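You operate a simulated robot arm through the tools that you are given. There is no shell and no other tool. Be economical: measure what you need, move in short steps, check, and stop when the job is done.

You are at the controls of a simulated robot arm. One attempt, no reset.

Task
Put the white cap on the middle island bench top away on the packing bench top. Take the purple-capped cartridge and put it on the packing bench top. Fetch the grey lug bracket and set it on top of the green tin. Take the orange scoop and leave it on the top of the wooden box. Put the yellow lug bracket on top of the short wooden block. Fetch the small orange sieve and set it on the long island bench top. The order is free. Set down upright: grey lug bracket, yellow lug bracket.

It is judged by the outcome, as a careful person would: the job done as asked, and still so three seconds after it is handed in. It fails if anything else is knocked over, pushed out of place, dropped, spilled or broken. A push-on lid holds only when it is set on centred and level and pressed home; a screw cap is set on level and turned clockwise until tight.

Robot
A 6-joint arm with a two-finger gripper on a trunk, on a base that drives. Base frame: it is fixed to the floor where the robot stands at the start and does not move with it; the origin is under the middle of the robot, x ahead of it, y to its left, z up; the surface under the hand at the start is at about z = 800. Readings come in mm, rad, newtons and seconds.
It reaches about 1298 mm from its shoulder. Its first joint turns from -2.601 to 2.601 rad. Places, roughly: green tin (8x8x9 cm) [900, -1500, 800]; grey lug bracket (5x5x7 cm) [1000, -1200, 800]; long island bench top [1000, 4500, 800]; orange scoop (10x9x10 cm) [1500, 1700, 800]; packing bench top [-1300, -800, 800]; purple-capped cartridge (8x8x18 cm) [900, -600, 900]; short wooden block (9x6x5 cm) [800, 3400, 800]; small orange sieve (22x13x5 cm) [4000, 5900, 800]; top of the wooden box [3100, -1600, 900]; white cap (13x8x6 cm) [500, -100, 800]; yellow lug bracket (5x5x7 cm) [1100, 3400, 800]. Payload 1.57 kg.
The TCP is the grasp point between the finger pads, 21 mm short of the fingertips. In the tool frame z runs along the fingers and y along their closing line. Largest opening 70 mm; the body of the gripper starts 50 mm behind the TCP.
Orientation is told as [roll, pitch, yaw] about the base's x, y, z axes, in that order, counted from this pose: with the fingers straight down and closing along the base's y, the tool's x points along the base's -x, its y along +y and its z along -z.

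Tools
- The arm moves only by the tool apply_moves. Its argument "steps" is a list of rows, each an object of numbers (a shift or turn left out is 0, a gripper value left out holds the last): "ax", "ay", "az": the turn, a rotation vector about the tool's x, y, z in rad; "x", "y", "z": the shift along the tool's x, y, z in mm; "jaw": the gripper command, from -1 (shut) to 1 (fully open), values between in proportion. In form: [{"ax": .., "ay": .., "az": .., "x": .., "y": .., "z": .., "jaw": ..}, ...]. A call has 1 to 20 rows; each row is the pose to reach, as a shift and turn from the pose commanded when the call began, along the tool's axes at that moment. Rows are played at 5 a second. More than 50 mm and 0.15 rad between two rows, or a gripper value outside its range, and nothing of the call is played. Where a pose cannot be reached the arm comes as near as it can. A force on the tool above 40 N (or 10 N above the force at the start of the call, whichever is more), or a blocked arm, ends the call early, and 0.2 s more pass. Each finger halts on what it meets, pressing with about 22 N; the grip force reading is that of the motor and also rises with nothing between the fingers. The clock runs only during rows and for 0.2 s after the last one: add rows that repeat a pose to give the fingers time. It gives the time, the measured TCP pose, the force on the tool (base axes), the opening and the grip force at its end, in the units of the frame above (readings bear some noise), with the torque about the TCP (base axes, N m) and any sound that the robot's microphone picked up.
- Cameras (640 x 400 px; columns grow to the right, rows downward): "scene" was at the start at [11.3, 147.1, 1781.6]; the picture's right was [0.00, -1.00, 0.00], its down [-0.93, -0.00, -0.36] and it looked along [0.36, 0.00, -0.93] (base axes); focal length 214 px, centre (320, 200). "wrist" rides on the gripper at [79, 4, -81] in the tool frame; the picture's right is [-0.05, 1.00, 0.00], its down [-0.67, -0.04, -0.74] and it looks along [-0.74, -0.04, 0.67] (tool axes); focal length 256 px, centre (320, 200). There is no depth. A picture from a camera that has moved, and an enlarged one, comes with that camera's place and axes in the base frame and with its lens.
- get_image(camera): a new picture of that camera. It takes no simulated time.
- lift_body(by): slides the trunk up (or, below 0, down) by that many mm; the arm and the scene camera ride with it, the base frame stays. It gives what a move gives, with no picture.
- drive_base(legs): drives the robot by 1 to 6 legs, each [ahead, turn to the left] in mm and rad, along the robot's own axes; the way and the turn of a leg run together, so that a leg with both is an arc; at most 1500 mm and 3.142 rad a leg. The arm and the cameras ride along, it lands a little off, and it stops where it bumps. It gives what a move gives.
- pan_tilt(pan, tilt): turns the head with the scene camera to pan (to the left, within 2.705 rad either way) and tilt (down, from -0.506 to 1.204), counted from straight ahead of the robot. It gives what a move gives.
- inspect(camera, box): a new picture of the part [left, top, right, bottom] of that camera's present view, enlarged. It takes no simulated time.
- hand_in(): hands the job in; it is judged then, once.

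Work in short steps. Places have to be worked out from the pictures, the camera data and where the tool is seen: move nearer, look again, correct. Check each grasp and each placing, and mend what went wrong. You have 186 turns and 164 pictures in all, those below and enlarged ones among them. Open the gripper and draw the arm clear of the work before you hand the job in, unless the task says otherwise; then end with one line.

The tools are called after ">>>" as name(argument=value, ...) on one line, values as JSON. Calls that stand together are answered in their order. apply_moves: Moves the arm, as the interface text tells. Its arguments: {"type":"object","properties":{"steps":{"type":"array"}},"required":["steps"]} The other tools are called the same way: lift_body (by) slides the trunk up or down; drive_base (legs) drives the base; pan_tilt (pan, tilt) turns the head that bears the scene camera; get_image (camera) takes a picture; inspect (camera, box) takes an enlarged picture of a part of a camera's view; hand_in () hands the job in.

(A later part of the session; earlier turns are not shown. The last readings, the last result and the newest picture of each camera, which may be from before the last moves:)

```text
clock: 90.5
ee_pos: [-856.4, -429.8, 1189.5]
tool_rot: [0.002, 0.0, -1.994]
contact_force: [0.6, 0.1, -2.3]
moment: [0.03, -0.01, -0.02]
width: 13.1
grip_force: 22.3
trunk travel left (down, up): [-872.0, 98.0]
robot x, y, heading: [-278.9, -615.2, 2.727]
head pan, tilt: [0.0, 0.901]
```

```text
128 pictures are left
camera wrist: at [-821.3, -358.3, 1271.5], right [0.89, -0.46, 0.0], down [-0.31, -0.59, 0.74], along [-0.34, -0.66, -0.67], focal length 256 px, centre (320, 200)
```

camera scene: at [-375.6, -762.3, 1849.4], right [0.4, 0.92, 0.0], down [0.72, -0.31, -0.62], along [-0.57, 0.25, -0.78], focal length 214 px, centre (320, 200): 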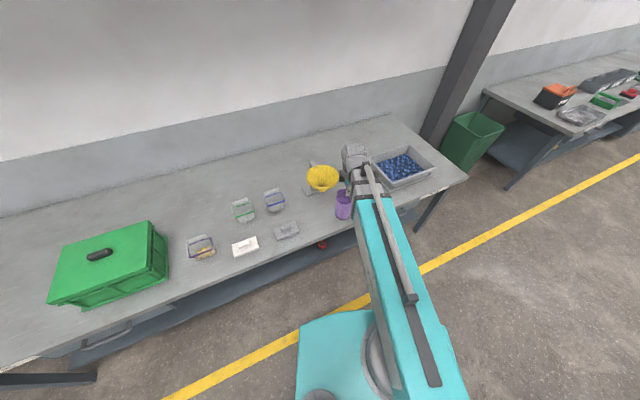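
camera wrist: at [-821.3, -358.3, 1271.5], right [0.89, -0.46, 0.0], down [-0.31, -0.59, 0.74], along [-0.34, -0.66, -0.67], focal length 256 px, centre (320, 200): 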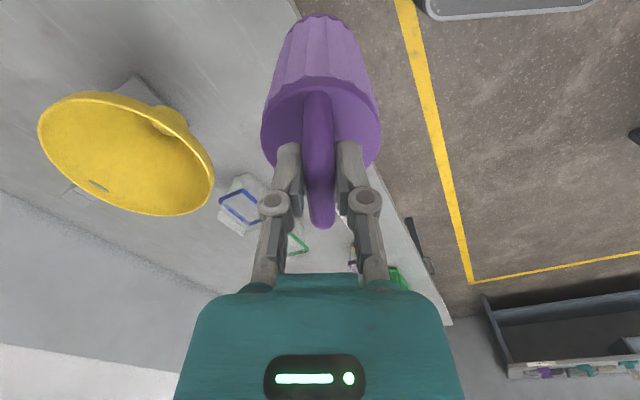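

Rim centre triangulates to ~[-1140,-422], z≈1000, radius ~95. Target the cartridge at [-975,-300]; move above it.

>>> apply_moves(steps=[{"x": 14, "y": -32, "az": -0.085}, {"x": 28, "y": -65, "az": -0.17}, {"x": 42, "y": -97, "az": -0.254}, {"x": 56, "y": -130, "az": -0.338}, {"x": 69.7, "y": -162, "az": -0.423}, {"x": 69.7, "y": -162, "az": -0.423}])

>>> get_image(camera="wrist")

>>> get_image(camera="scene")

```text
clock: 91.9
ee_pos: [-975.9, -299.2, 1190.3]
tool_rot: [0.0, -0.001, -1.569]
contact_force: [0.0, 0.2, -2.1]
moment: [0.02, 0.01, 0.0]
width: 13.0
grip_force: 22.0
trunk travel left (down, up): [-872.0, 98.0]
robot x, y, heading: [-276.8, -620.5, 2.732]
head pan, tilt: [0.0, 0.901]
```

```text
127 pictures are left
camera wrist: at [-972.9, -219.8, 1271.5], right [1.0, -0.05, 0.0], down [-0.03, -0.67, 0.75], along [-0.04, -0.74, -0.67], focal length 256 px, centre (320, 200)
```

wrist: 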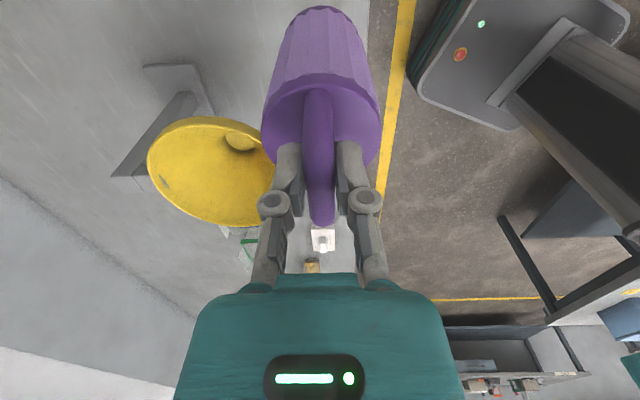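

```text
126 pictures are left
camera scene: at [-375.2, -762.1, 1849.5], right [0.4, 0.92, 0.0], down [0.72, -0.31, -0.62], along [-0.57, 0.25, -0.78], focal length 214 px, centre (320, 200)
```

scene: 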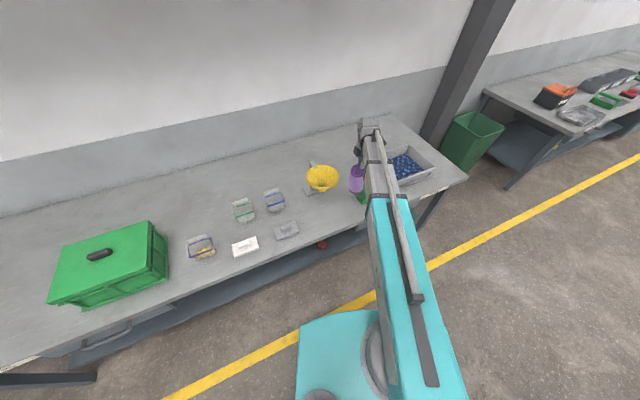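

Clear of the funnel and scoop. Lower to just above, then gently to contact.

>>> lift_body(by=-160)

>>> get_image(camera="wrist")

>>> lift_body(by=-54)

>>> lift_body(by=-4)

```text
clock: 93.7
ee_pos: [-975.7, -299.5, 1030.4]
tool_rot: [-0.001, 0.0, -1.569]
contact_force: [0.5, 0.6, -1.2]
moment: [0.01, 0.05, -0.01]
width: 12.8
grip_force: 21.8
trunk travel left (down, up): [-712.0, 258.0]
robot x, y, heading: [-280.1, -619.8, 2.74]
head pan, tilt: [0.0, 0.901]
```

```text
125 pictures are left
camera wrist: at [-973.1, -220.1, 1111.5], right [1.0, -0.05, 0.0], down [-0.04, -0.67, 0.75], along [-0.04, -0.74, -0.67], focal length 256 px, centre (320, 200)
```

wrist: 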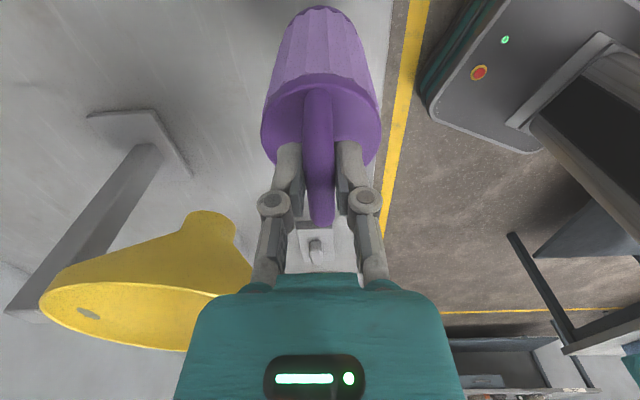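

```text
clock: 94.7
ee_pos: [-976.4, -300.5, 977.5]
tool_rot: [0.0, 0.0, -1.569]
contact_force: [0.5, 0.0, -3.1]
moment: [0.01, 0.01, 0.02]
width: 13.0
grip_force: 21.6
trunk travel left (down, up): [-658.0, 312.0]
robot x, y, heading: [-279.9, -614.7, 2.735]
head pan, tilt: [0.0, 0.901]
```

```text
clock: 95.2
ee_pos: [-976.4, -300.1, 972.8]
tool_rot: [0.0, -0.001, -1.569]
contact_force: [0.1, 1.0, 4.3]
moment: [0.0, 0.0, 0.02]
width: 13.1
grip_force: 22.3
trunk travel left (down, up): [-654.0, 316.0]
robot x, y, heading: [-280.9, -618.1, 2.733]
head pan, tilt: [0.0, 0.901]
```

Contact began (4 N). One more 2 mm, then release and rise.

>>> lift_body(by=-2)

>>> apply_moves(steps=[{"jaw": -0.8}, {"jaw": -0.5}, {"jaw": 0}, {"jaw": 0.5}, {"jaw": 1}, {"jaw": 1}, {"jaw": 1}])

>>> lift_body(by=200)

>>> get_image(camera="wrist")

>>> get_image(camera="scene")

```text
clock: 95.7
ee_pos: [-976.2, -298.5, 970.8]
tool_rot: [0.0, -0.001, -1.573]
contact_force: [0.7, 2.8, 15.2]
moment: [0.07, 0.04, 0.01]
width: 13.3
grip_force: 22.5
trunk travel left (down, up): [-652.0, 318.0]
robot x, y, heading: [-279.8, -620.0, 2.738]
head pan, tilt: [0.0, 0.901]
```

```text
clock: 97.3
ee_pos: [-977.1, -300.1, 971.0]
tool_rot: [0.002, -0.001, -1.57]
contact_force: [0.3, 0.9, -0.1]
moment: [0.03, 0.02, 0.0]
width: 69.8
grip_force: 0.0
trunk travel left (down, up): [-652.0, 318.0]
robot x, y, heading: [-278.3, -618.2, 2.741]
head pan, tilt: [0.0, 0.901]
```

```text
clock: 99.5
ee_pos: [-975.8, -300.4, 1169.4]
tool_rot: [0.002, 0.001, -1.569]
contact_force: [0.1, -0.6, 0.0]
moment: [0.02, 0.0, -0.01]
width: 69.7
grip_force: 0.1
trunk travel left (down, up): [-852.0, 118.0]
robot x, y, heading: [-279.8, -616.9, 2.738]
head pan, tilt: [0.0, 0.901]
```

```text
124 pictures are left
camera wrist: at [-973.1, -220.1, 1251.4], right [1.0, -0.05, 0.0], down [-0.04, -0.67, 0.75], along [-0.04, -0.74, -0.67], focal length 256 px, centre (320, 200)
```

wrist: 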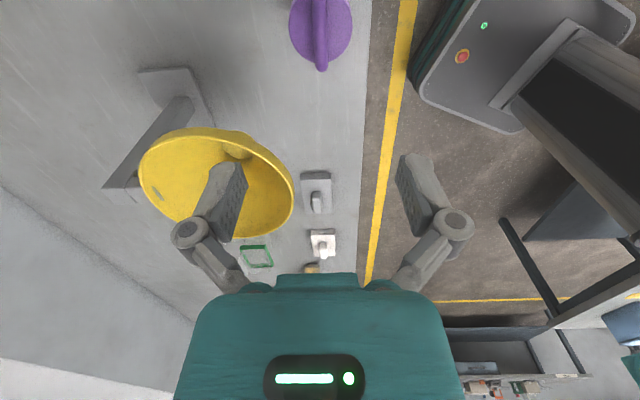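

```text
123 pictures are left
camera scene: at [-375.6, -762.4, 1829.4], right [0.4, 0.92, 0.0], down [0.72, -0.31, -0.62], along [-0.57, 0.25, -0.78], focal length 214 px, centre (320, 200)
```

scene: 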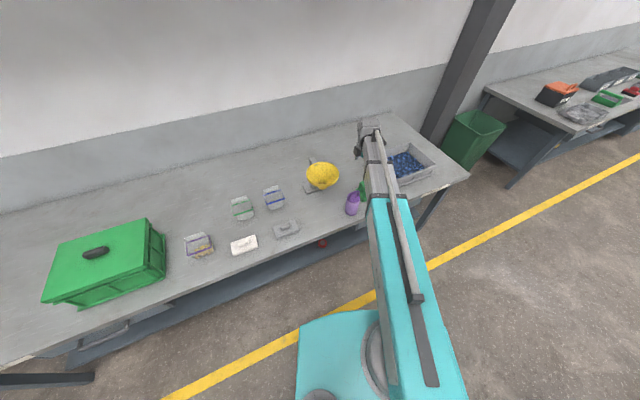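

Cartridge is standing free. Now drive to the right end of the island bench for the grey bracket and tin.

>>> drive_base(legs=[[0, 1.97], [720, 0], [0, 1.57]])

>>> get_image(camera="scene")

```text
clock: 116.9
ee_pos: [510.3, -1348.0, 1170.3]
tool_rot: [0.001, 0.0, 1.977]
contact_force: [0.2, 0.4, -1.4]
moment: [-0.05, -0.03, 0.02]
width: 69.8
grip_force: 0.1
trunk travel left (down, up): [-852.0, 118.0]
robot x, y, heading: [-251.1, -1409.3, -0.011]
head pan, tilt: [0.0, 0.901]
```

```text
122 pictures are left
camera scene: at [-221.5, -1240.7, 1829.6], right [-0.01, -1.0, 0.0], down [-0.78, 0.01, -0.62], along [0.62, -0.01, -0.78], focal length 214 px, centre (320, 200)
```

scene: 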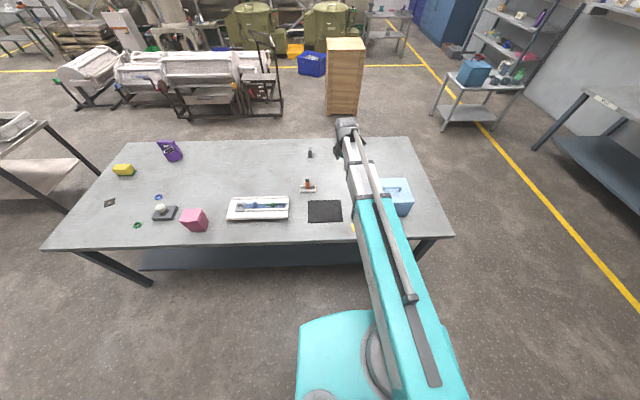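

Advance to x≈0 and then bring the hand above the bracket.

>>> drive_base(legs=[[250, 0.01]])

>>> get_image(camera="scene")

```text
clock: 119.1
ee_pos: [765.8, -1342.1, 1168.9]
tool_rot: [0.001, 0.0, 1.987]
contact_force: [0.4, 0.1, -0.5]
moment: [0.0, 0.0, -0.01]
width: 69.6
grip_force: 0.1
trunk travel left (down, up): [-852.0, 118.0]
robot x, y, heading: [0.7, -1412.3, -0.002]
head pan, tilt: [0.0, 0.901]
```

```text
121 pictures are left
camera scene: at [31.1, -1243.8, 1829.4], right [0.0, -1.0, 0.0], down [-0.78, 0.0, -0.62], along [0.62, 0.0, -0.78], focal length 214 px, centre (320, 200)
```

scene: 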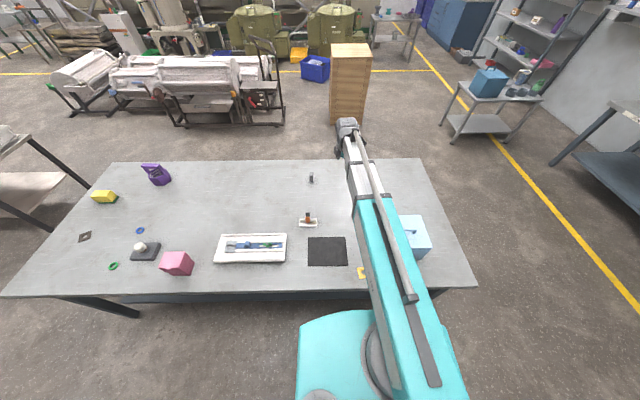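

>>> inspect(camera="scene", box=[280, 160, 344, 200])

```text
10.00 times, centred on (312, 180) of scene
camera zoom: at [31.1, -1243.8, 1829.4], right [0.0, -1.0, 0.0], down [-0.78, 0.0, -0.62], along [0.62, 0.0, -0.78], focal length 2145 px, centre (400, 400)
```

zoom: 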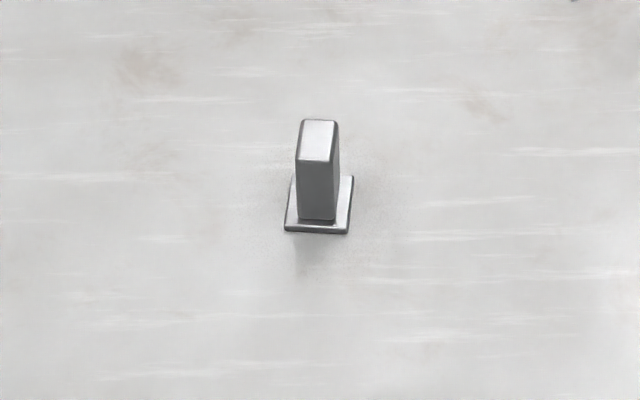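

Bracket slab is narrow in y, centred at ≈[1007,-1192]. Move over it with yaw 0 (closing along y).

>>> apply_moves(steps=[{"x": -3, "y": -20, "az": 0.142}, {"x": -6, "y": -40, "az": 0.284}, {"x": -9, "y": -60, "az": 0.426}, {"x": -11, "y": -80, "az": 0.568}, {"x": -14, "y": -100, "az": 0.71}, {"x": -17, "y": -120, "az": 0.852}, {"x": -20, "y": -140, "az": 0.994}, {"x": -23, "y": -160, "az": 1.136}, {"x": -26, "y": -180, "az": 1.278}, {"x": -29, "y": -200, "az": 1.42}, {"x": -32, "y": -220, "az": 1.562}, {"x": -34, "y": -240, "az": 1.704}, {"x": -37, "y": -260, "az": 1.846}, {"x": -40, "y": -281, "az": 1.988}, {"x": -40, "y": -281, "az": 1.988}])

>>> lift_body(by=-180)

>>> get_image(camera="wrist")

```text
clock: 122.3
ee_pos: [1003.1, -1191.6, 1171.3]
tool_rot: [-0.002, 0.003, -0.002]
contact_force: [0.2, 0.4, 0.5]
moment: [0.05, 0.02, 0.02]
width: 69.9
grip_force: 0.0
trunk travel left (down, up): [-852.0, 118.0]
robot x, y, heading: [-1.6, -1416.1, 0.003]
head pan, tilt: [0.0, 0.901]
```

```text
clock: 124.3
ee_pos: [1004.8, -1192.0, 990.3]
tool_rot: [0.0, 0.001, -0.001]
contact_force: [0.0, -0.3, 0.9]
moment: [0.01, -0.02, 0.02]
width: 69.9
grip_force: 0.0
trunk travel left (down, up): [-672.0, 298.0]
robot x, y, heading: [-1.9, -1414.3, 0.003]
head pan, tilt: [0.0, 0.901]
```

```text
119 pictures are left
camera wrist: at [923.2, -1187.3, 1071.6], right [0.05, 1.0, 0.0], down [0.67, -0.04, 0.74], along [0.74, -0.04, -0.67], focal length 256 px, centre (320, 200)
```

wrist: 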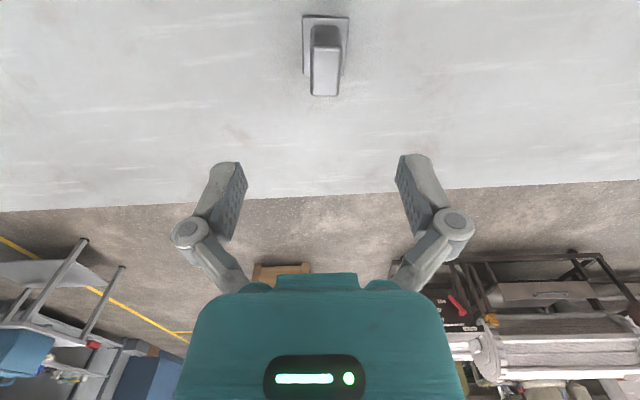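

Slab top centred at ≈[1002,-1187]. Adjust and lower to z≈850.

>>> apply_moves(steps=[{"x": 2, "y": 5}, {"x": 2, "y": 5}])

>>> lift_body(by=-100)

>>> get_image(camera="wrist")

```text
clock: 124.9
ee_pos: [1001.3, -1187.3, 990.0]
tool_rot: [-0.001, 0.001, 0.0]
contact_force: [-0.1, -0.6, 0.0]
moment: [0.01, 0.0, -0.03]
width: 70.4
grip_force: 0.1
trunk travel left (down, up): [-672.0, 298.0]
robot x, y, heading: [-1.1, -1416.5, 0.002]
head pan, tilt: [0.0, 0.901]
```

```text
clock: 126.2
ee_pos: [1001.5, -1185.4, 891.5]
tool_rot: [0.0, 0.002, 0.001]
contact_force: [0.0, 0.0, 0.2]
moment: [0.0, -0.01, 0.0]
width: 70.0
grip_force: 0.0
trunk travel left (down, up): [-572.0, 398.0]
robot x, y, heading: [-0.7, -1416.5, 0.006]
head pan, tilt: [0.0, 0.901]
```

```text
118 pictures are left
camera wrist: at [921.4, -1182.0, 971.6], right [0.05, 1.0, 0.0], down [0.67, -0.04, 0.74], along [0.74, -0.04, -0.67], focal length 256 px, centre (320, 200)
```

wrist: 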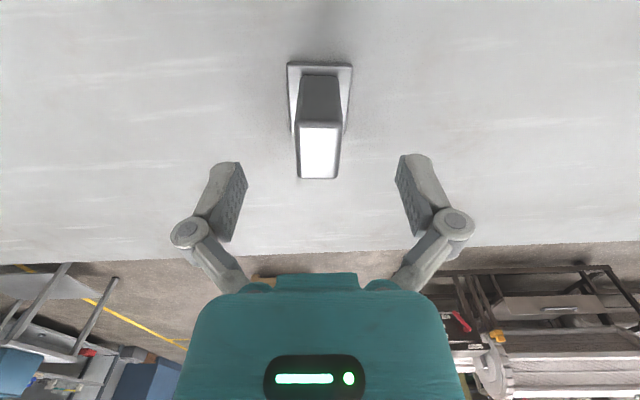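

Centred. Lower 40 mm, grip.

>>> lift_body(by=-42)

>>> apply_moves(steps=[{"x": 2, "jaw": -1}, {"x": 2, "jaw": -1}, {"x": 2, "jaw": -1}, {"x": 2, "jaw": -1}, {"x": 2, "jaw": -1}, {"x": 2, "jaw": -1}])

>>> lift_body(by=200)

>>> get_image(camera="wrist")

>>> get_image(camera="scene")

```text
clock: 127.0
ee_pos: [1001.5, -1186.4, 848.5]
tool_rot: [0.002, 0.002, 0.0]
contact_force: [-0.3, -1.1, -0.2]
moment: [0.02, -0.01, 0.0]
width: 70.1
grip_force: 0.1
trunk travel left (down, up): [-530.0, 440.0]
robot x, y, heading: [1.3, -1412.0, -0.003]
head pan, tilt: [0.0, 0.901]
```

```text
clock: 128.4
ee_pos: [998.7, -1187.0, 848.9]
tool_rot: [0.0, 0.002, -0.001]
contact_force: [0.8, -0.4, 1.2]
moment: [0.01, 0.08, -0.02]
width: 24.5
grip_force: 21.7
trunk travel left (down, up): [-530.0, 440.0]
robot x, y, heading: [-5.0, -1411.2, 0.002]
head pan, tilt: [0.0, 0.901]
```

```text
clock: 130.6
ee_pos: [1000.1, -1186.2, 1049.4]
tool_rot: [0.0, 0.003, -0.002]
contact_force: [0.4, 0.1, -1.3]
moment: [0.0, 0.03, 0.01]
width: 24.4
grip_force: 21.5
trunk travel left (down, up): [-730.0, 240.0]
robot x, y, heading: [0.5, -1412.7, 0.0]
head pan, tilt: [0.0, 0.901]
```

```text
117 pictures are left
camera wrist: at [919.9, -1181.9, 1129.3], right [0.05, 1.0, 0.0], down [0.67, -0.04, 0.74], along [0.74, -0.04, -0.67], focal length 256 px, centre (320, 200)
```

wrist: 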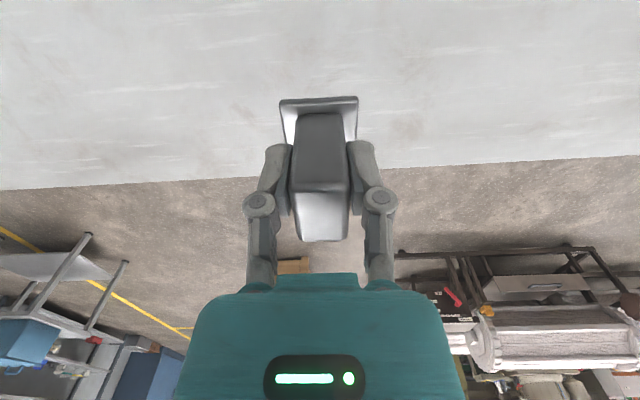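

```text
116 pictures are left
camera scene: at [30.4, -1243.6, 1707.4], right [0.0, -1.0, 0.0], down [-0.78, 0.0, -0.62], along [0.62, 0.0, -0.78], focal length 214 px, centre (320, 200)
```

scene: 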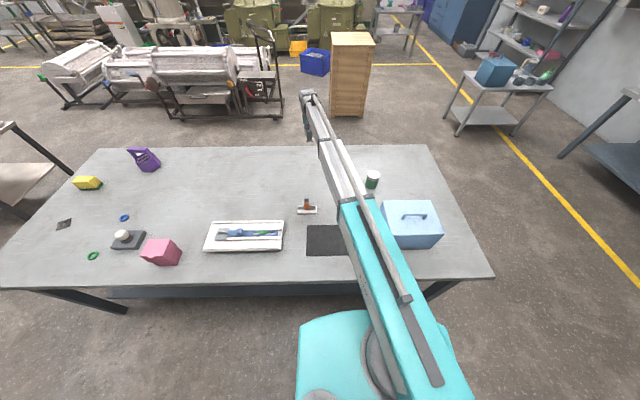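

Bracket held, upright. Measure the tin.

>>> inspect(camera="scene", box=[350, 160, 398, 190])

```text
13.33 times, centred on (374, 175) of scene
camera zoom: at [30.4, -1243.6, 1707.4], right [0.0, -1.0, 0.0], down [-0.78, 0.0, -0.62], along [0.62, 0.0, -0.78], focal length 2860 px, centre (-400, 533)
```

zoom: 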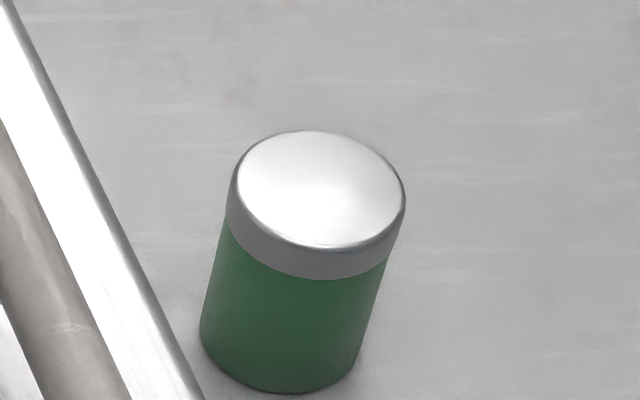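

Tin lid centre ≈[857,-1535], top z≈890. Move the bracket above it.

>>> apply_moves(steps=[{"x": 16, "y": -39}, {"x": 32, "y": -78}, {"x": 48, "y": -116}, {"x": 64, "y": -155}, {"x": 79, "y": -194}, {"x": 95, "y": -233}, {"x": 111, "y": -271}, {"x": 127, "y": -310}, {"x": 143, "y": -349}, {"x": 143, "y": -349}])

>>> get_image(camera="wrist")

```text
clock: 132.8
ee_pos: [854.4, -1536.6, 1048.3]
tool_rot: [-0.001, 0.002, 0.0]
contact_force: [1.0, 0.8, -0.3]
moment: [0.03, -0.01, 0.03]
width: 24.4
grip_force: 21.7
out of reach, approached as far as the arm can: row 5
trunk travel left (down, up): [-730.0, 240.0]
robot x, y, heading: [3.4, -1411.8, 0.003]
head pan, tilt: [0.0, 0.901]
```

```text
114 pictures are left
camera wrist: at [773.5, -1532.6, 1129.5], right [0.05, 1.0, 0.0], down [0.67, -0.04, 0.74], along [0.74, -0.04, -0.67], focal length 256 px, centre (320, 200)
```

wrist: 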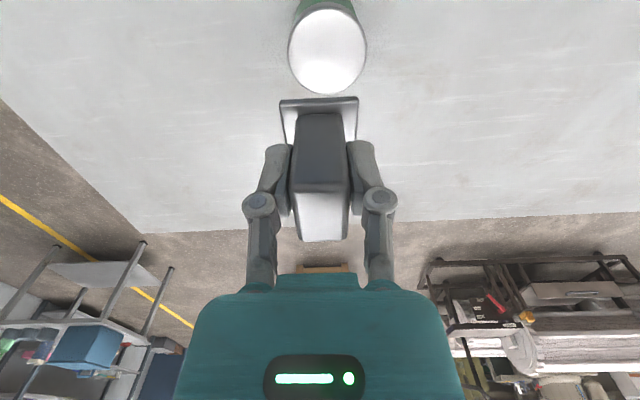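

Lid centre from the wrist ≈[850,-1531]. Correct and lower to ~20 mm above, then look.

>>> apply_moves(steps=[{"x": 5, "y": 4.5}, {"x": 5, "y": 4.5}])

>>> lift_body(by=-85)

>>> get_image(camera="wrist")

>>> get_image(camera="scene")

```text
clock: 133.4
ee_pos: [849.5, -1532.2, 1048.1]
tool_rot: [0.0, 0.003, 0.001]
contact_force: [-1.1, 0.2, -0.6]
moment: [-0.02, -0.01, 0.0]
width: 24.3
grip_force: 21.8
trunk travel left (down, up): [-730.0, 240.0]
robot x, y, heading: [-3.7, -1414.2, 0.001]
head pan, tilt: [0.0, 0.901]
```

```text
clock: 134.6
ee_pos: [850.3, -1532.5, 964.4]
tool_rot: [-0.001, 0.001, -0.002]
contact_force: [-0.3, 0.2, -1.2]
moment: [0.0, 0.0, 0.04]
width: 24.4
grip_force: 22.0
trunk travel left (down, up): [-645.0, 325.0]
robot x, y, heading: [-1.8, -1415.3, 0.001]
head pan, tilt: [0.0, 0.901]
```

```text
113 pictures are left
camera wrist: at [770.2, -1528.6, 1044.6], right [0.05, 1.0, 0.0], down [0.67, -0.04, 0.74], along [0.74, -0.04, -0.67], focal length 256 px, centre (320, 200)
```

wrist: 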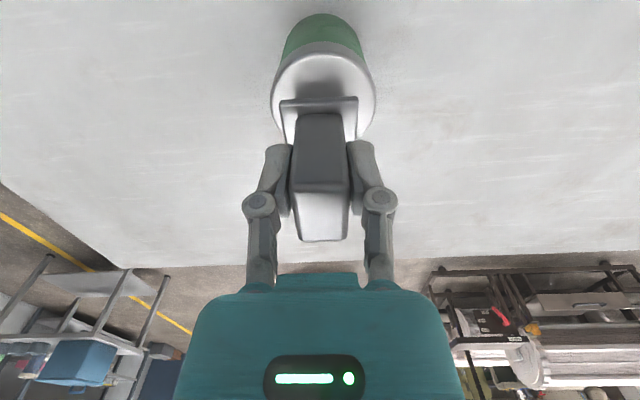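

```text
112 pictures are left
camera scene: at [30.0, -1243.8, 1622.4], right [0.0, -1.0, 0.0], down [-0.78, 0.0, -0.62], along [0.62, 0.0, -0.78], focal length 214 px, centre (320, 200)
```

scene: 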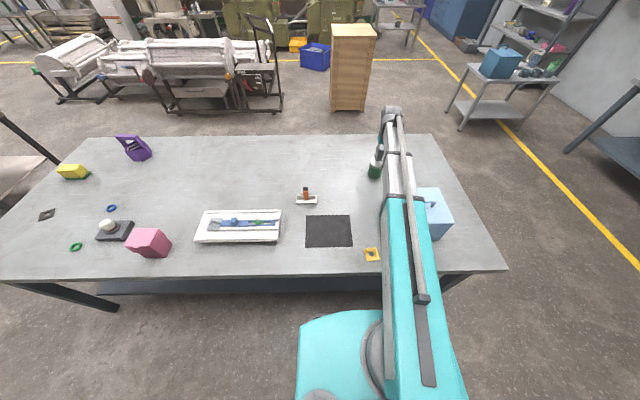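

Nearly centred; shift (-3,+2.5) mm and lower to contact.

>>> apply_moves(steps=[{"x": 3, "y": 2.5}, {"x": 3, "y": 2.5}])

>>> lift_body(by=-18)

>>> lift_body(by=-4)

>>> get_image(camera="wrist")

```text
clock: 135.2
ee_pos: [848.4, -1530.3, 963.4]
tool_rot: [-0.001, 0.002, 0.0]
contact_force: [-0.1, 0.0, -1.9]
moment: [0.04, -0.01, 0.01]
width: 24.4
grip_force: 22.0
trunk travel left (down, up): [-645.0, 325.0]
robot x, y, heading: [-2.8, -1410.7, 0.007]
head pan, tilt: [0.0, 0.901]
```

```text
clock: 135.9
ee_pos: [848.4, -1531.3, 945.9]
tool_rot: [0.001, 0.001, 0.001]
contact_force: [0.6, 0.9, -1.1]
moment: [-0.02, 0.02, -0.02]
width: 24.7
grip_force: 21.5
trunk travel left (down, up): [-627.0, 343.0]
robot x, y, heading: [-2.6, -1412.7, -0.003]
head pan, tilt: [0.0, 0.901]
```

```text
clock: 136.4
ee_pos: [849.2, -1531.0, 941.2]
tool_rot: [-0.001, 0.001, -0.001]
contact_force: [0.5, 0.2, -0.6]
moment: [0.0, 0.02, -0.01]
width: 24.4
grip_force: 21.6
trunk travel left (down, up): [-623.0, 347.0]
robot x, y, heading: [-2.4, -1412.4, 0.003]
head pan, tilt: [0.0, 0.901]
```

```text
111 pictures are left
camera wrist: at [768.2, -1526.0, 1022.6], right [0.05, 1.0, 0.0], down [0.67, -0.04, 0.74], along [0.74, -0.04, -0.67], focal length 256 px, centre (320, 200)
```

wrist: 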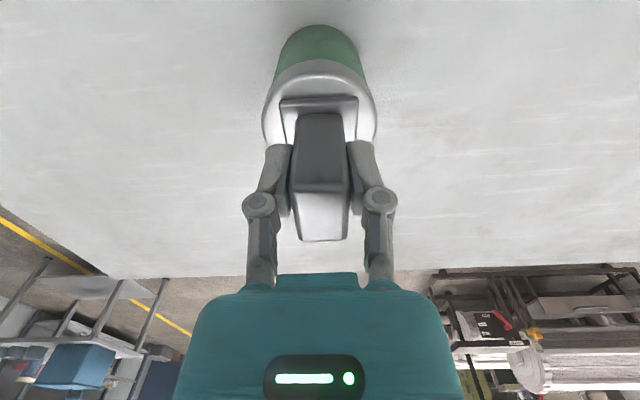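

Centred on the lid. Continue in small steps.

>>> lift_body(by=-3)

>>> lift_body(by=-3)

```text
clock: 136.9
ee_pos: [848.3, -1529.9, 938.3]
tool_rot: [0.0, 0.004, 0.0]
contact_force: [-0.4, 0.0, 1.0]
moment: [0.01, 0.05, -0.01]
width: 24.5
grip_force: 21.9
trunk travel left (down, up): [-620.0, 350.0]
robot x, y, heading: [-2.7, -1414.7, -0.001]
head pan, tilt: [0.0, 0.901]
```

```text
clock: 137.4
ee_pos: [848.1, -1530.1, 936.6]
tool_rot: [0.0, 0.0, 0.0]
contact_force: [0.7, -0.9, 11.2]
moment: [-0.02, -0.03, -0.02]
width: 24.6
grip_force: 21.6
trunk travel left (down, up): [-617.0, 353.0]
robot x, y, heading: [0.9, -1412.7, 0.002]
head pan, tilt: [0.0, 0.901]
```

Seated with 11 N. Release and rise.

>>> apply_moves(steps=[{"jaw": -0.6}, {"jaw": -0.3}, {"jaw": 0.1}, {"jaw": 0.5}, {"jaw": 1}, {"jaw": 1}, {"jaw": 1}])

>>> lift_body(by=200)

>>> get_image(camera="wrist")

```text
clock: 139.0
ee_pos: [847.9, -1530.1, 935.6]
tool_rot: [-0.001, 0.002, 0.0]
contact_force: [0.2, -0.8, -0.1]
moment: [0.0, 0.01, 0.0]
width: 70.0
grip_force: 0.1
trunk travel left (down, up): [-617.0, 353.0]
robot x, y, heading: [-0.4, -1415.4, -0.001]
head pan, tilt: [0.0, 0.901]
```

```text
clock: 141.2
ee_pos: [847.7, -1530.5, 1135.4]
tool_rot: [0.001, 0.002, 0.001]
contact_force: [0.3, 0.6, 0.3]
moment: [0.04, -0.01, 0.0]
width: 69.9
grip_force: 0.0
trunk travel left (down, up): [-817.0, 153.0]
robot x, y, heading: [-3.1, -1409.8, 0.004]
head pan, tilt: [0.0, 0.901]
```

```text
110 pictures are left
camera wrist: at [768.3, -1525.9, 1216.5], right [0.05, 1.0, 0.0], down [0.67, -0.04, 0.74], along [0.74, -0.04, -0.67], focal length 256 px, centre (320, 200)
```

wrist: 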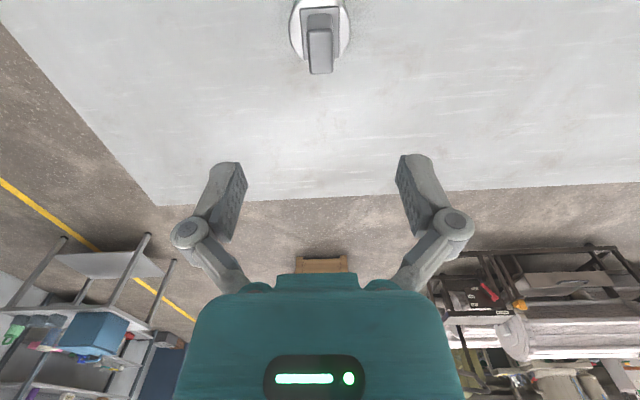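

Grey bracket stands on the tin. Next the orange scoop: reverse into the aisle, drive along +y, and face the small left table.

>>> drive_base(legs=[[-290, 0], [0, 1.57], [1500, 0], [1500, 0], [0, -1.57]])

>>> get_image(camera="scene")

```text
clock: 172.5
ee_pos: [418.1, 1396.4, 1135.0]
tool_rot: [0.001, 0.002, -0.007]
contact_force: [-0.5, 0.6, 0.5]
moment: [-0.03, 0.02, 0.0]
width: 70.0
grip_force: 0.0
trunk travel left (down, up): [-817.0, 153.0]
robot x, y, heading: [-425.6, 1578.0, 0.006]
head pan, tilt: [0.0, 0.901]
```

```text
109 pictures are left
camera scene: at [-398.7, 1746.8, 1794.5], right [0.01, -1.0, 0.0], down [-0.78, 0.0, -0.62], along [0.62, 0.0, -0.78], focal length 214 px, centre (320, 200)
```

scene: 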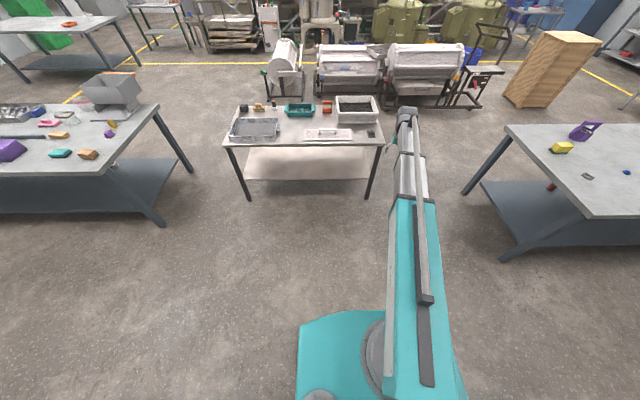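

Scoop seen at (327,106) between teal tray and white crate → ≈[1440,1690]. Approach.

>>> drive_base(legs=[[980, 0]])

>>> get_image(camera="scene")

>>> inspect(camera="scene", box=[240, 120, 400, 220])

```text
clock: 178.7
ee_pos: [1394.0, 1373.9, 1134.4]
tool_rot: [0.0, -0.001, -0.028]
contact_force: [-0.4, -0.5, 0.8]
moment: [-0.02, -0.02, -0.01]
width: 70.3
grip_force: 0.1
trunk travel left (down, up): [-817.0, 153.0]
robot x, y, heading: [546.6, 1571.3, -0.014]
head pan, tilt: [0.0, 0.901]
```

```text
108 pictures are left
camera scene: at [584.2, 1741.5, 1794.4], right [-0.02, -1.0, 0.0], down [-0.78, 0.01, -0.62], along [0.62, -0.01, -0.78], focal length 214 px, centre (320, 200)
```

scene: 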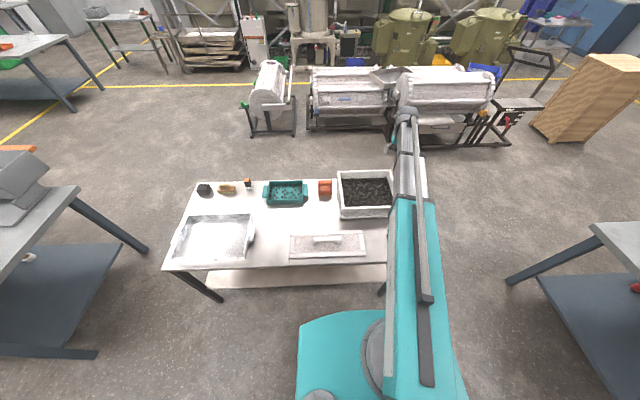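

```text
4.00 times, centred on (320, 170) of scene
camera zoom: at [584.2, 1741.5, 1794.4], right [-0.02, -1.0, 0.0], down [-0.78, 0.01, -0.62], along [0.62, -0.01, -0.78], focal length 858 px, centre (320, 320)
```

zoom: 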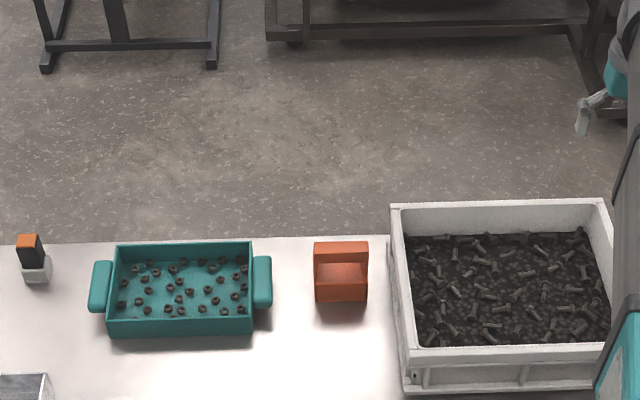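

>>> inspect(camera="scene", box=[305, 170, 345, 205])

```text
11.43 times, centred on (325, 188) of scene
camera zoom: at [584.2, 1741.5, 1794.4], right [-0.02, -1.0, 0.0], down [-0.78, 0.01, -0.62], along [0.62, -0.01, -0.78], focal length 2451 px, centre (263, 343)
```

zoom: 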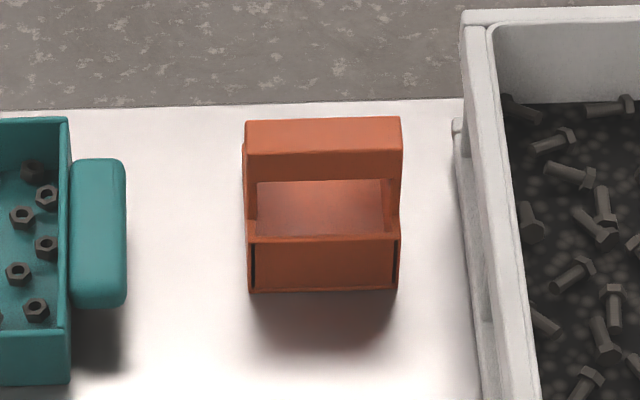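

It looks like a small bin-like scoop with a raised back/handle. Bring the wrist camera over it to see its shape.

>>> apply_moves(steps=[{"x": 1, "y": 45, "z": 9}, {"x": 2, "y": 90, "z": 18}, {"x": 2, "y": 135, "z": 27}, {"x": 3, "y": 180, "z": 36}, {"x": 3, "y": 225, "z": 45}, {"x": 3, "y": 270, "z": 52}, {"x": 3, "y": 316, "z": 60}, {"x": 3, "y": 316, "z": 60}])

>>> get_image(camera="wrist")

```text
clock: 180.5
ee_pos: [1404.0, 1693.7, 1135.8]
tool_rot: [0.001, 0.003, -0.029]
contact_force: [0.8, -0.6, -0.1]
moment: [0.01, 0.02, 0.01]
width: 69.8
grip_force: 0.1
out of reach, approached as far as the arm can: row 1, 2, 3, 4, 5, 6, 7, 8
trunk travel left (down, up): [-817.0, 153.0]
robot x, y, heading: [552.0, 1570.7, -0.017]
head pan, tilt: [0.0, 0.901]
```

```text
105 pictures are left
camera wrist: at [1323.5, 1700.7, 1216.6], right [0.08, 1.0, 0.0], down [0.67, -0.05, 0.74], along [0.74, -0.06, -0.67], focal length 256 px, centre (320, 200)
```

wrist: 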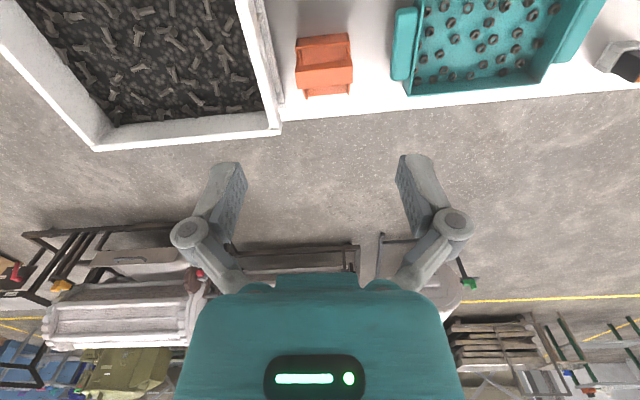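

>>> lift_body(by=-110)

>>> inspect(camera="wrist", box=[240, 0, 400, 150])

```text
clock: 181.9
ee_pos: [1403.6, 1693.8, 1026.1]
tool_rot: [0.0, 0.002, -0.029]
contact_force: [0.7, 0.3, 0.3]
moment: [-0.01, -0.03, 0.0]
width: 70.0
grip_force: 0.2
trunk travel left (down, up): [-707.0, 263.0]
robot x, y, heading: [551.2, 1577.8, -0.017]
head pan, tilt: [0.0, 0.901]
```

```text
2.67 times, centred on (320, 75) of wrist
camera zoom: at [1323.5, 1700.1, 1106.7], right [0.08, 1.0, 0.0], down [0.67, -0.05, 0.74], along [0.74, -0.06, -0.67], focal length 683 px, centre (320, 533)
```

zoom: 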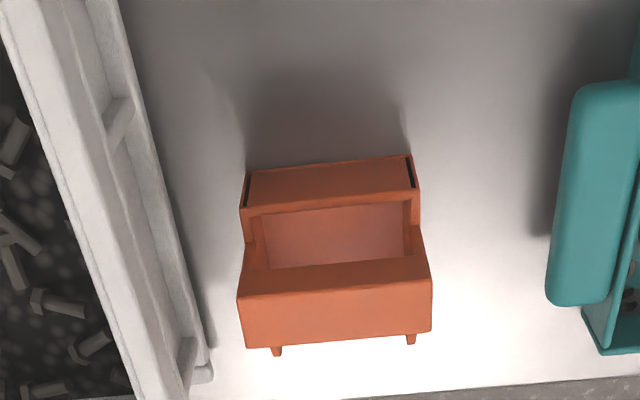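

I need another viewing angle to understand its shape; rotate the hand 90° above it.

>>> apply_moves(steps=[{"az": -0.145}, {"az": -0.29}, {"az": -0.435}, {"az": -0.58}, {"az": -0.725}, {"az": -0.87}, {"az": -1.015}, {"az": -1.16}, {"az": -1.305}, {"az": -1.45}, {"az": -1.6}, {"az": -1.6}])

>>> inspect(camera="wrist", box=[200, 0, 400, 200])

```text
clock: 184.5
ee_pos: [1404.3, 1692.5, 1025.4]
tool_rot: [-0.001, 0.0, 1.573]
contact_force: [-0.5, 0.3, -0.2]
moment: [-0.01, 0.01, 0.02]
width: 69.9
grip_force: 0.0
trunk travel left (down, up): [-707.0, 263.0]
robot x, y, heading: [551.3, 1578.4, -0.021]
head pan, tilt: [0.0, 0.901]
```

```text
2.00 times, centred on (300, 100) of wrist
camera zoom: at [1398.9, 1613.8, 1106.5], right [-1.0, 0.05, 0.0], down [0.03, 0.67, 0.74], along [0.04, 0.74, -0.67], focal length 512 px, centre (360, 400)
```

zoom: 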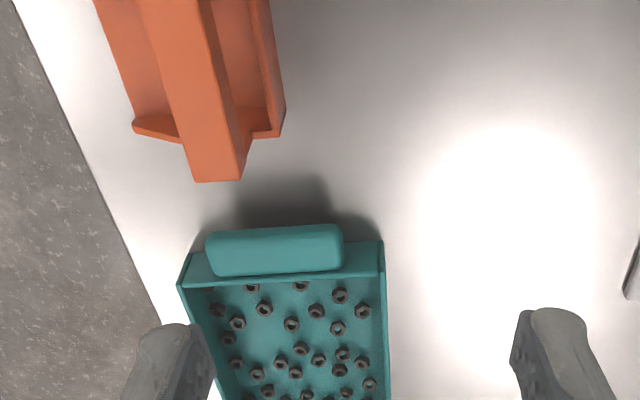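

Triangulating both views: table top is ~z=745, the scoop's cross-bar handle is at x≈1471–1494, y≈1653–1735, top z≈833. Move +79 mm in x and lower part way to check.

>>> apply_moves(steps=[{"y": -40, "x": -1}, {"y": -79, "x": -1}, {"y": -79, "x": -1}])

>>> lift_body(by=-120)

>>> get_image(camera="wrist")

```text
clock: 185.3
ee_pos: [1484.4, 1693.9, 1026.4]
tool_rot: [0.002, 0.0, 1.573]
contact_force: [-0.2, 0.8, -0.2]
moment: [-0.02, -0.02, 0.01]
width: 69.8
grip_force: 0.2
trunk travel left (down, up): [-707.0, 263.0]
robot x, y, heading: [549.7, 1569.1, -0.017]
head pan, tilt: [0.0, 0.901]
```

```text
clock: 186.8
ee_pos: [1483.8, 1695.0, 904.4]
tool_rot: [0.002, 0.0, 1.571]
contact_force: [-0.2, -0.6, 0.2]
moment: [-0.01, 0.0, -0.01]
width: 70.3
grip_force: 0.1
trunk travel left (down, up): [-587.0, 383.0]
robot x, y, heading: [553.0, 1574.4, -0.021]
head pan, tilt: [0.0, 0.901]
```

```text
102 pictures are left
camera wrist: at [1479.4, 1615.7, 986.6], right [-1.0, 0.05, 0.0], down [0.04, 0.67, 0.74], along [0.04, 0.74, -0.67], focal length 256 px, centre (320, 200)
```

wrist: 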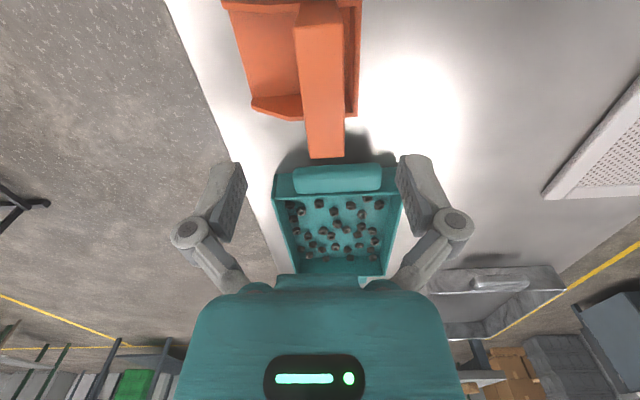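

Bar centred at ≈[1482,1692]; walls (~z 791) are below the fingertips' final height. Lower 80 mm and grip.

>>> lift_body(by=-80)

>>> apply_moves(steps=[{"x": 2, "y": 1, "jaw": -1}, {"x": 2, "y": 1, "jaw": -1}, {"x": 2, "y": 1, "jaw": -1}, {"x": 2, "y": 1, "jaw": -1}, {"x": 2, "y": 1, "jaw": -1}, {"x": 2, "y": 1, "jaw": -1}, {"x": 2, "y": 1, "jaw": -1}])

>>> get_image(camera="wrist")

```text
clock: 188.0
ee_pos: [1484.6, 1695.1, 825.9]
tool_rot: [0.004, 0.001, 1.571]
contact_force: [-0.2, 0.3, 0.8]
moment: [0.01, -0.01, 0.02]
width: 70.1
grip_force: 0.1
trunk travel left (down, up): [-507.0, 463.0]
robot x, y, heading: [554.0, 1575.3, -0.017]
head pan, tilt: [0.0, 0.901]
```

```text
clock: 189.6
ee_pos: [1483.6, 1691.4, 826.4]
tool_rot: [0.0, 0.0, 1.57]
contact_force: [0.4, 0.1, 4.3]
moment: [-0.04, -0.01, -0.05]
width: 24.7
grip_force: 22.2
trunk travel left (down, up): [-507.0, 463.0]
robot x, y, heading: [554.7, 1576.7, -0.015]
head pan, tilt: [0.0, 0.901]
```

```text
101 pictures are left
camera wrist: at [1478.0, 1613.7, 906.9], right [-1.0, 0.05, 0.0], down [0.04, 0.67, 0.74], along [0.04, 0.74, -0.67], focal length 256 px, centre (320, 200)
```

wrist: 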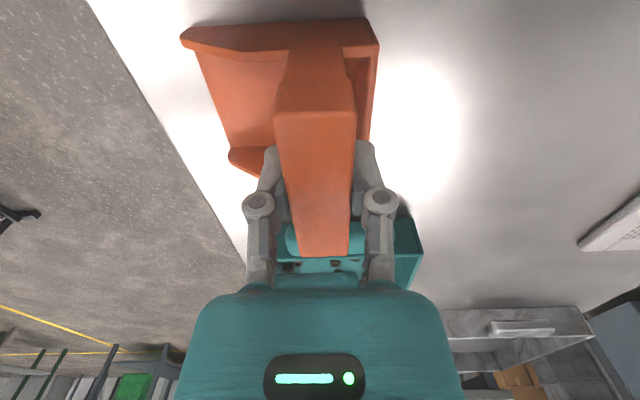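

Grip is good. Lift 330 mm and check.

>>> lift_body(by=330)

>>> get_image(camera="wrist")

>>> pan_tilt(pan=-0.6, tilt=0.6)

>>> get_image(camera="scene")

```text
clock: 192.8
ee_pos: [1483.1, 1693.0, 1156.3]
tool_rot: [0.003, 0.0, 1.57]
contact_force: [-0.2, -0.2, -1.4]
moment: [0.0, 0.0, 0.0]
width: 25.1
grip_force: 22.2
trunk travel left (down, up): [-837.0, 133.0]
robot x, y, heading: [549.3, 1573.9, -0.019]
head pan, tilt: [0.0, 0.901]
```

```text
100 pictures are left
camera wrist: at [1478.5, 1613.8, 1236.3], right [-1.0, 0.05, 0.0], down [0.04, 0.67, 0.74], along [0.04, 0.74, -0.67], focal length 256 px, centre (320, 200)
```

wrist: 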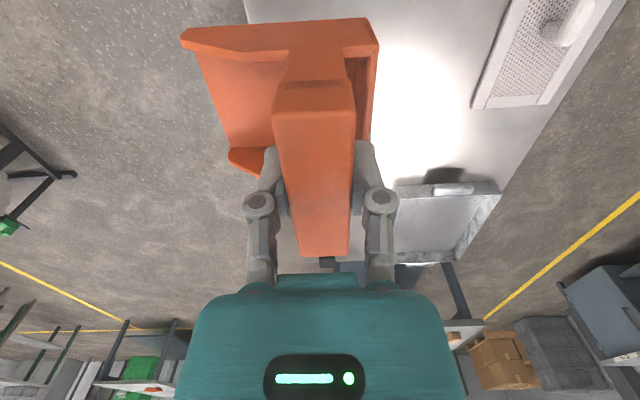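

```text
clock: 193.8
ee_pos: [1483.5, 1693.3, 1155.3]
tool_rot: [0.002, 0.0, 1.571]
contact_force: [-0.4, -0.2, -0.5]
moment: [0.0, 0.02, 0.01]
width: 24.5
grip_force: 21.4
trunk travel left (down, up): [-837.0, 133.0]
robot x, y, heading: [551.3, 1570.8, -0.016]
head pan, tilt: [-0.6, 0.6]
```

```text
99 pictures are left
camera scene: at [580.7, 1691.8, 1839.1], right [-0.58, -0.81, 0.0], down [-0.46, 0.33, -0.82], along [0.67, -0.48, -0.57], focal length 214 px, centre (320, 200)
```

scene: 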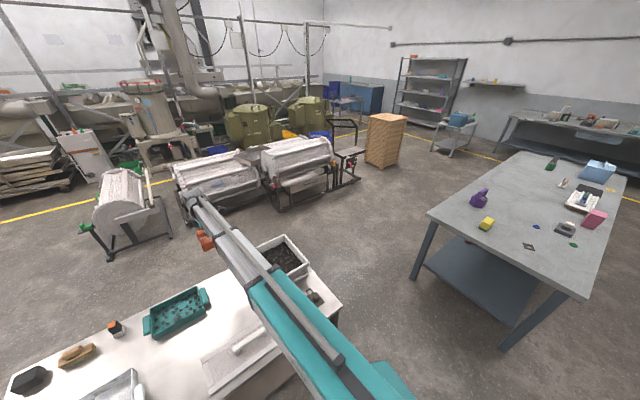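

Scoop held level. Retract the arm, then back away and route through the gap (y≈705) to the corridor behind the island.

>>> apply_moves(steps=[{"y": 45}, {"y": 90}, {"y": 135}, {"y": 180}, {"y": 225}, {"y": 270}, {"y": 310}, {"y": 310}])

>>> drive_base(legs=[[-700, 0], [0, -1.22], [910, 0], [0, 1.236]])

>>> pan_tilt(pan=0, tilt=0.7)

>>> get_image(camera="scene")

```text
clock: 195.6
ee_pos: [1174.5, 1689.6, 1155.2]
tool_rot: [0.001, 0.0, 1.572]
contact_force: [-0.6, -0.3, -0.5]
moment: [0.01, 0.03, 0.02]
width: 24.8
grip_force: 21.8
out of reach, approached as far as the arm can: row 1, 2
trunk travel left (down, up): [-837.0, 133.0]
robot x, y, heading: [549.6, 1573.2, -0.018]
head pan, tilt: [-0.6, 0.6]
```

```text
clock: 214.7
ee_pos: [814.6, 898.8, 1155.2]
tool_rot: [0.002, 0.0, 1.664]
contact_force: [-0.1, -0.7, -0.7]
moment: [0.03, 0.01, -0.02]
width: 24.4
grip_force: 21.5
trunk travel left (down, up): [-837.0, 133.0]
robot x, y, heading: [205.7, 693.0, 0.066]
head pan, tilt: [-0.6, 0.6]
```

```text
clock: 215.7
ee_pos: [815.0, 898.0, 1156.1]
tool_rot: [0.002, -0.001, 1.665]
contact_force: [0.7, 0.0, -0.7]
moment: [-0.01, 0.01, -0.02]
width: 24.7
grip_force: 22.0
trunk travel left (down, up): [-837.0, 133.0]
robot x, y, heading: [203.3, 696.4, 0.07]
head pan, tilt: [0.0, 0.7]
```

```text
98 pictures are left
camera scene: at [234.6, 867.4, 1830.6], right [0.07, -1.0, 0.0], down [-0.64, -0.04, -0.76], along [0.76, 0.05, -0.64], focal length 214 px, centre (320, 200)
```

scene: 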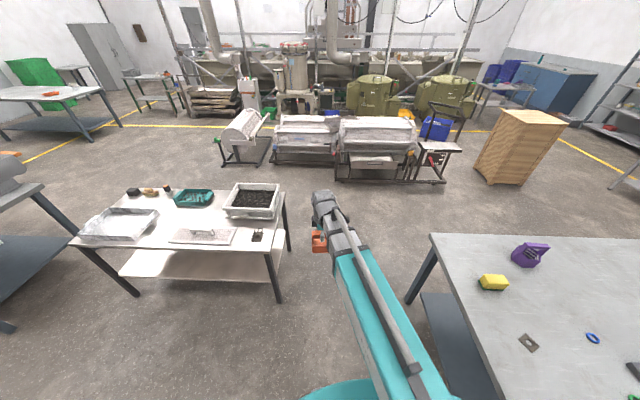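

Position good; correct heading, pass through the gap, then turn right and go along the corridor.

>>> drive_base(legs=[[0, -0.07], [1500, 0], [200, 0], [0, -1.57]])

>>> get_image(camera="scene")

```text
clock: 232.7
ee_pos: [2097.7, 56.9, 1155.9]
tool_rot: [0.002, 0.001, 0.014]
contact_force: [0.4, 0.4, -1.3]
moment: [-0.01, 0.01, 0.01]
width: 24.5
grip_force: 21.8
trunk travel left (down, up): [-837.0, 133.0]
robot x, y, heading: [1977.3, 678.0, -1.568]
head pan, tilt: [0.0, 0.7]
```

```text
97 pictures are left
camera scene: at [2148.8, 636.9, 1830.6], right [-1.0, 0.0, 0.0], down [0.0, 0.64, -0.76], along [0.0, -0.76, -0.64], focal length 214 px, centre (320, 200)
```

scene: 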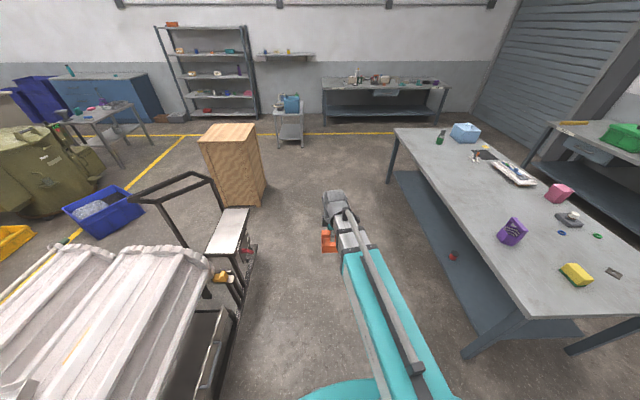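

Corridor clear. Drive to y≈-1600 and turn to face the crate.

>>> drive_base(legs=[[1500, 0], [770, 0], [0, 1.57]])

>>> pan_tilt(pan=0, tilt=0.9)

>>> get_image(camera="scene")

```text
clock: 252.0
ee_pos: [2589.6, -1520.5, 1155.8]
tool_rot: [0.002, 0.0, 1.517]
contact_force: [0.8, -0.3, -1.0]
moment: [-0.03, 0.05, 0.02]
width: 24.8
grip_force: 22.2
trunk travel left (down, up): [-837.0, 133.0]
robot x, y, heading: [1958.5, -1624.3, -0.076]
head pan, tilt: [0.0, 0.7]
```

```text
clock: 252.7
ee_pos: [2589.7, -1522.6, 1156.4]
tool_rot: [0.003, 0.0, 1.517]
contact_force: [-0.3, 1.0, -0.7]
moment: [0.0, -0.01, -0.01]
width: 24.6
grip_force: 21.7
trunk travel left (down, up): [-837.0, 133.0]
robot x, y, heading: [1961.1, -1620.5, -0.077]
head pan, tilt: [0.0, 0.901]
```

```text
96 pictures are left
camera scene: at [2002.2, -1458.4, 1814.5], right [-0.08, -1.0, 0.0], down [-0.78, 0.06, -0.62], along [0.62, -0.05, -0.78], focal length 214 px, centre (320, 200)
```

scene: 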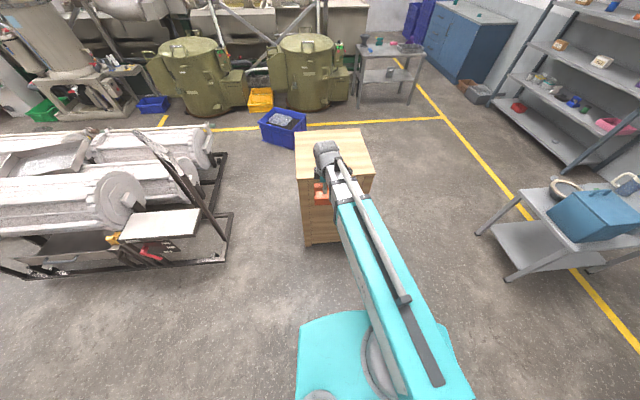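

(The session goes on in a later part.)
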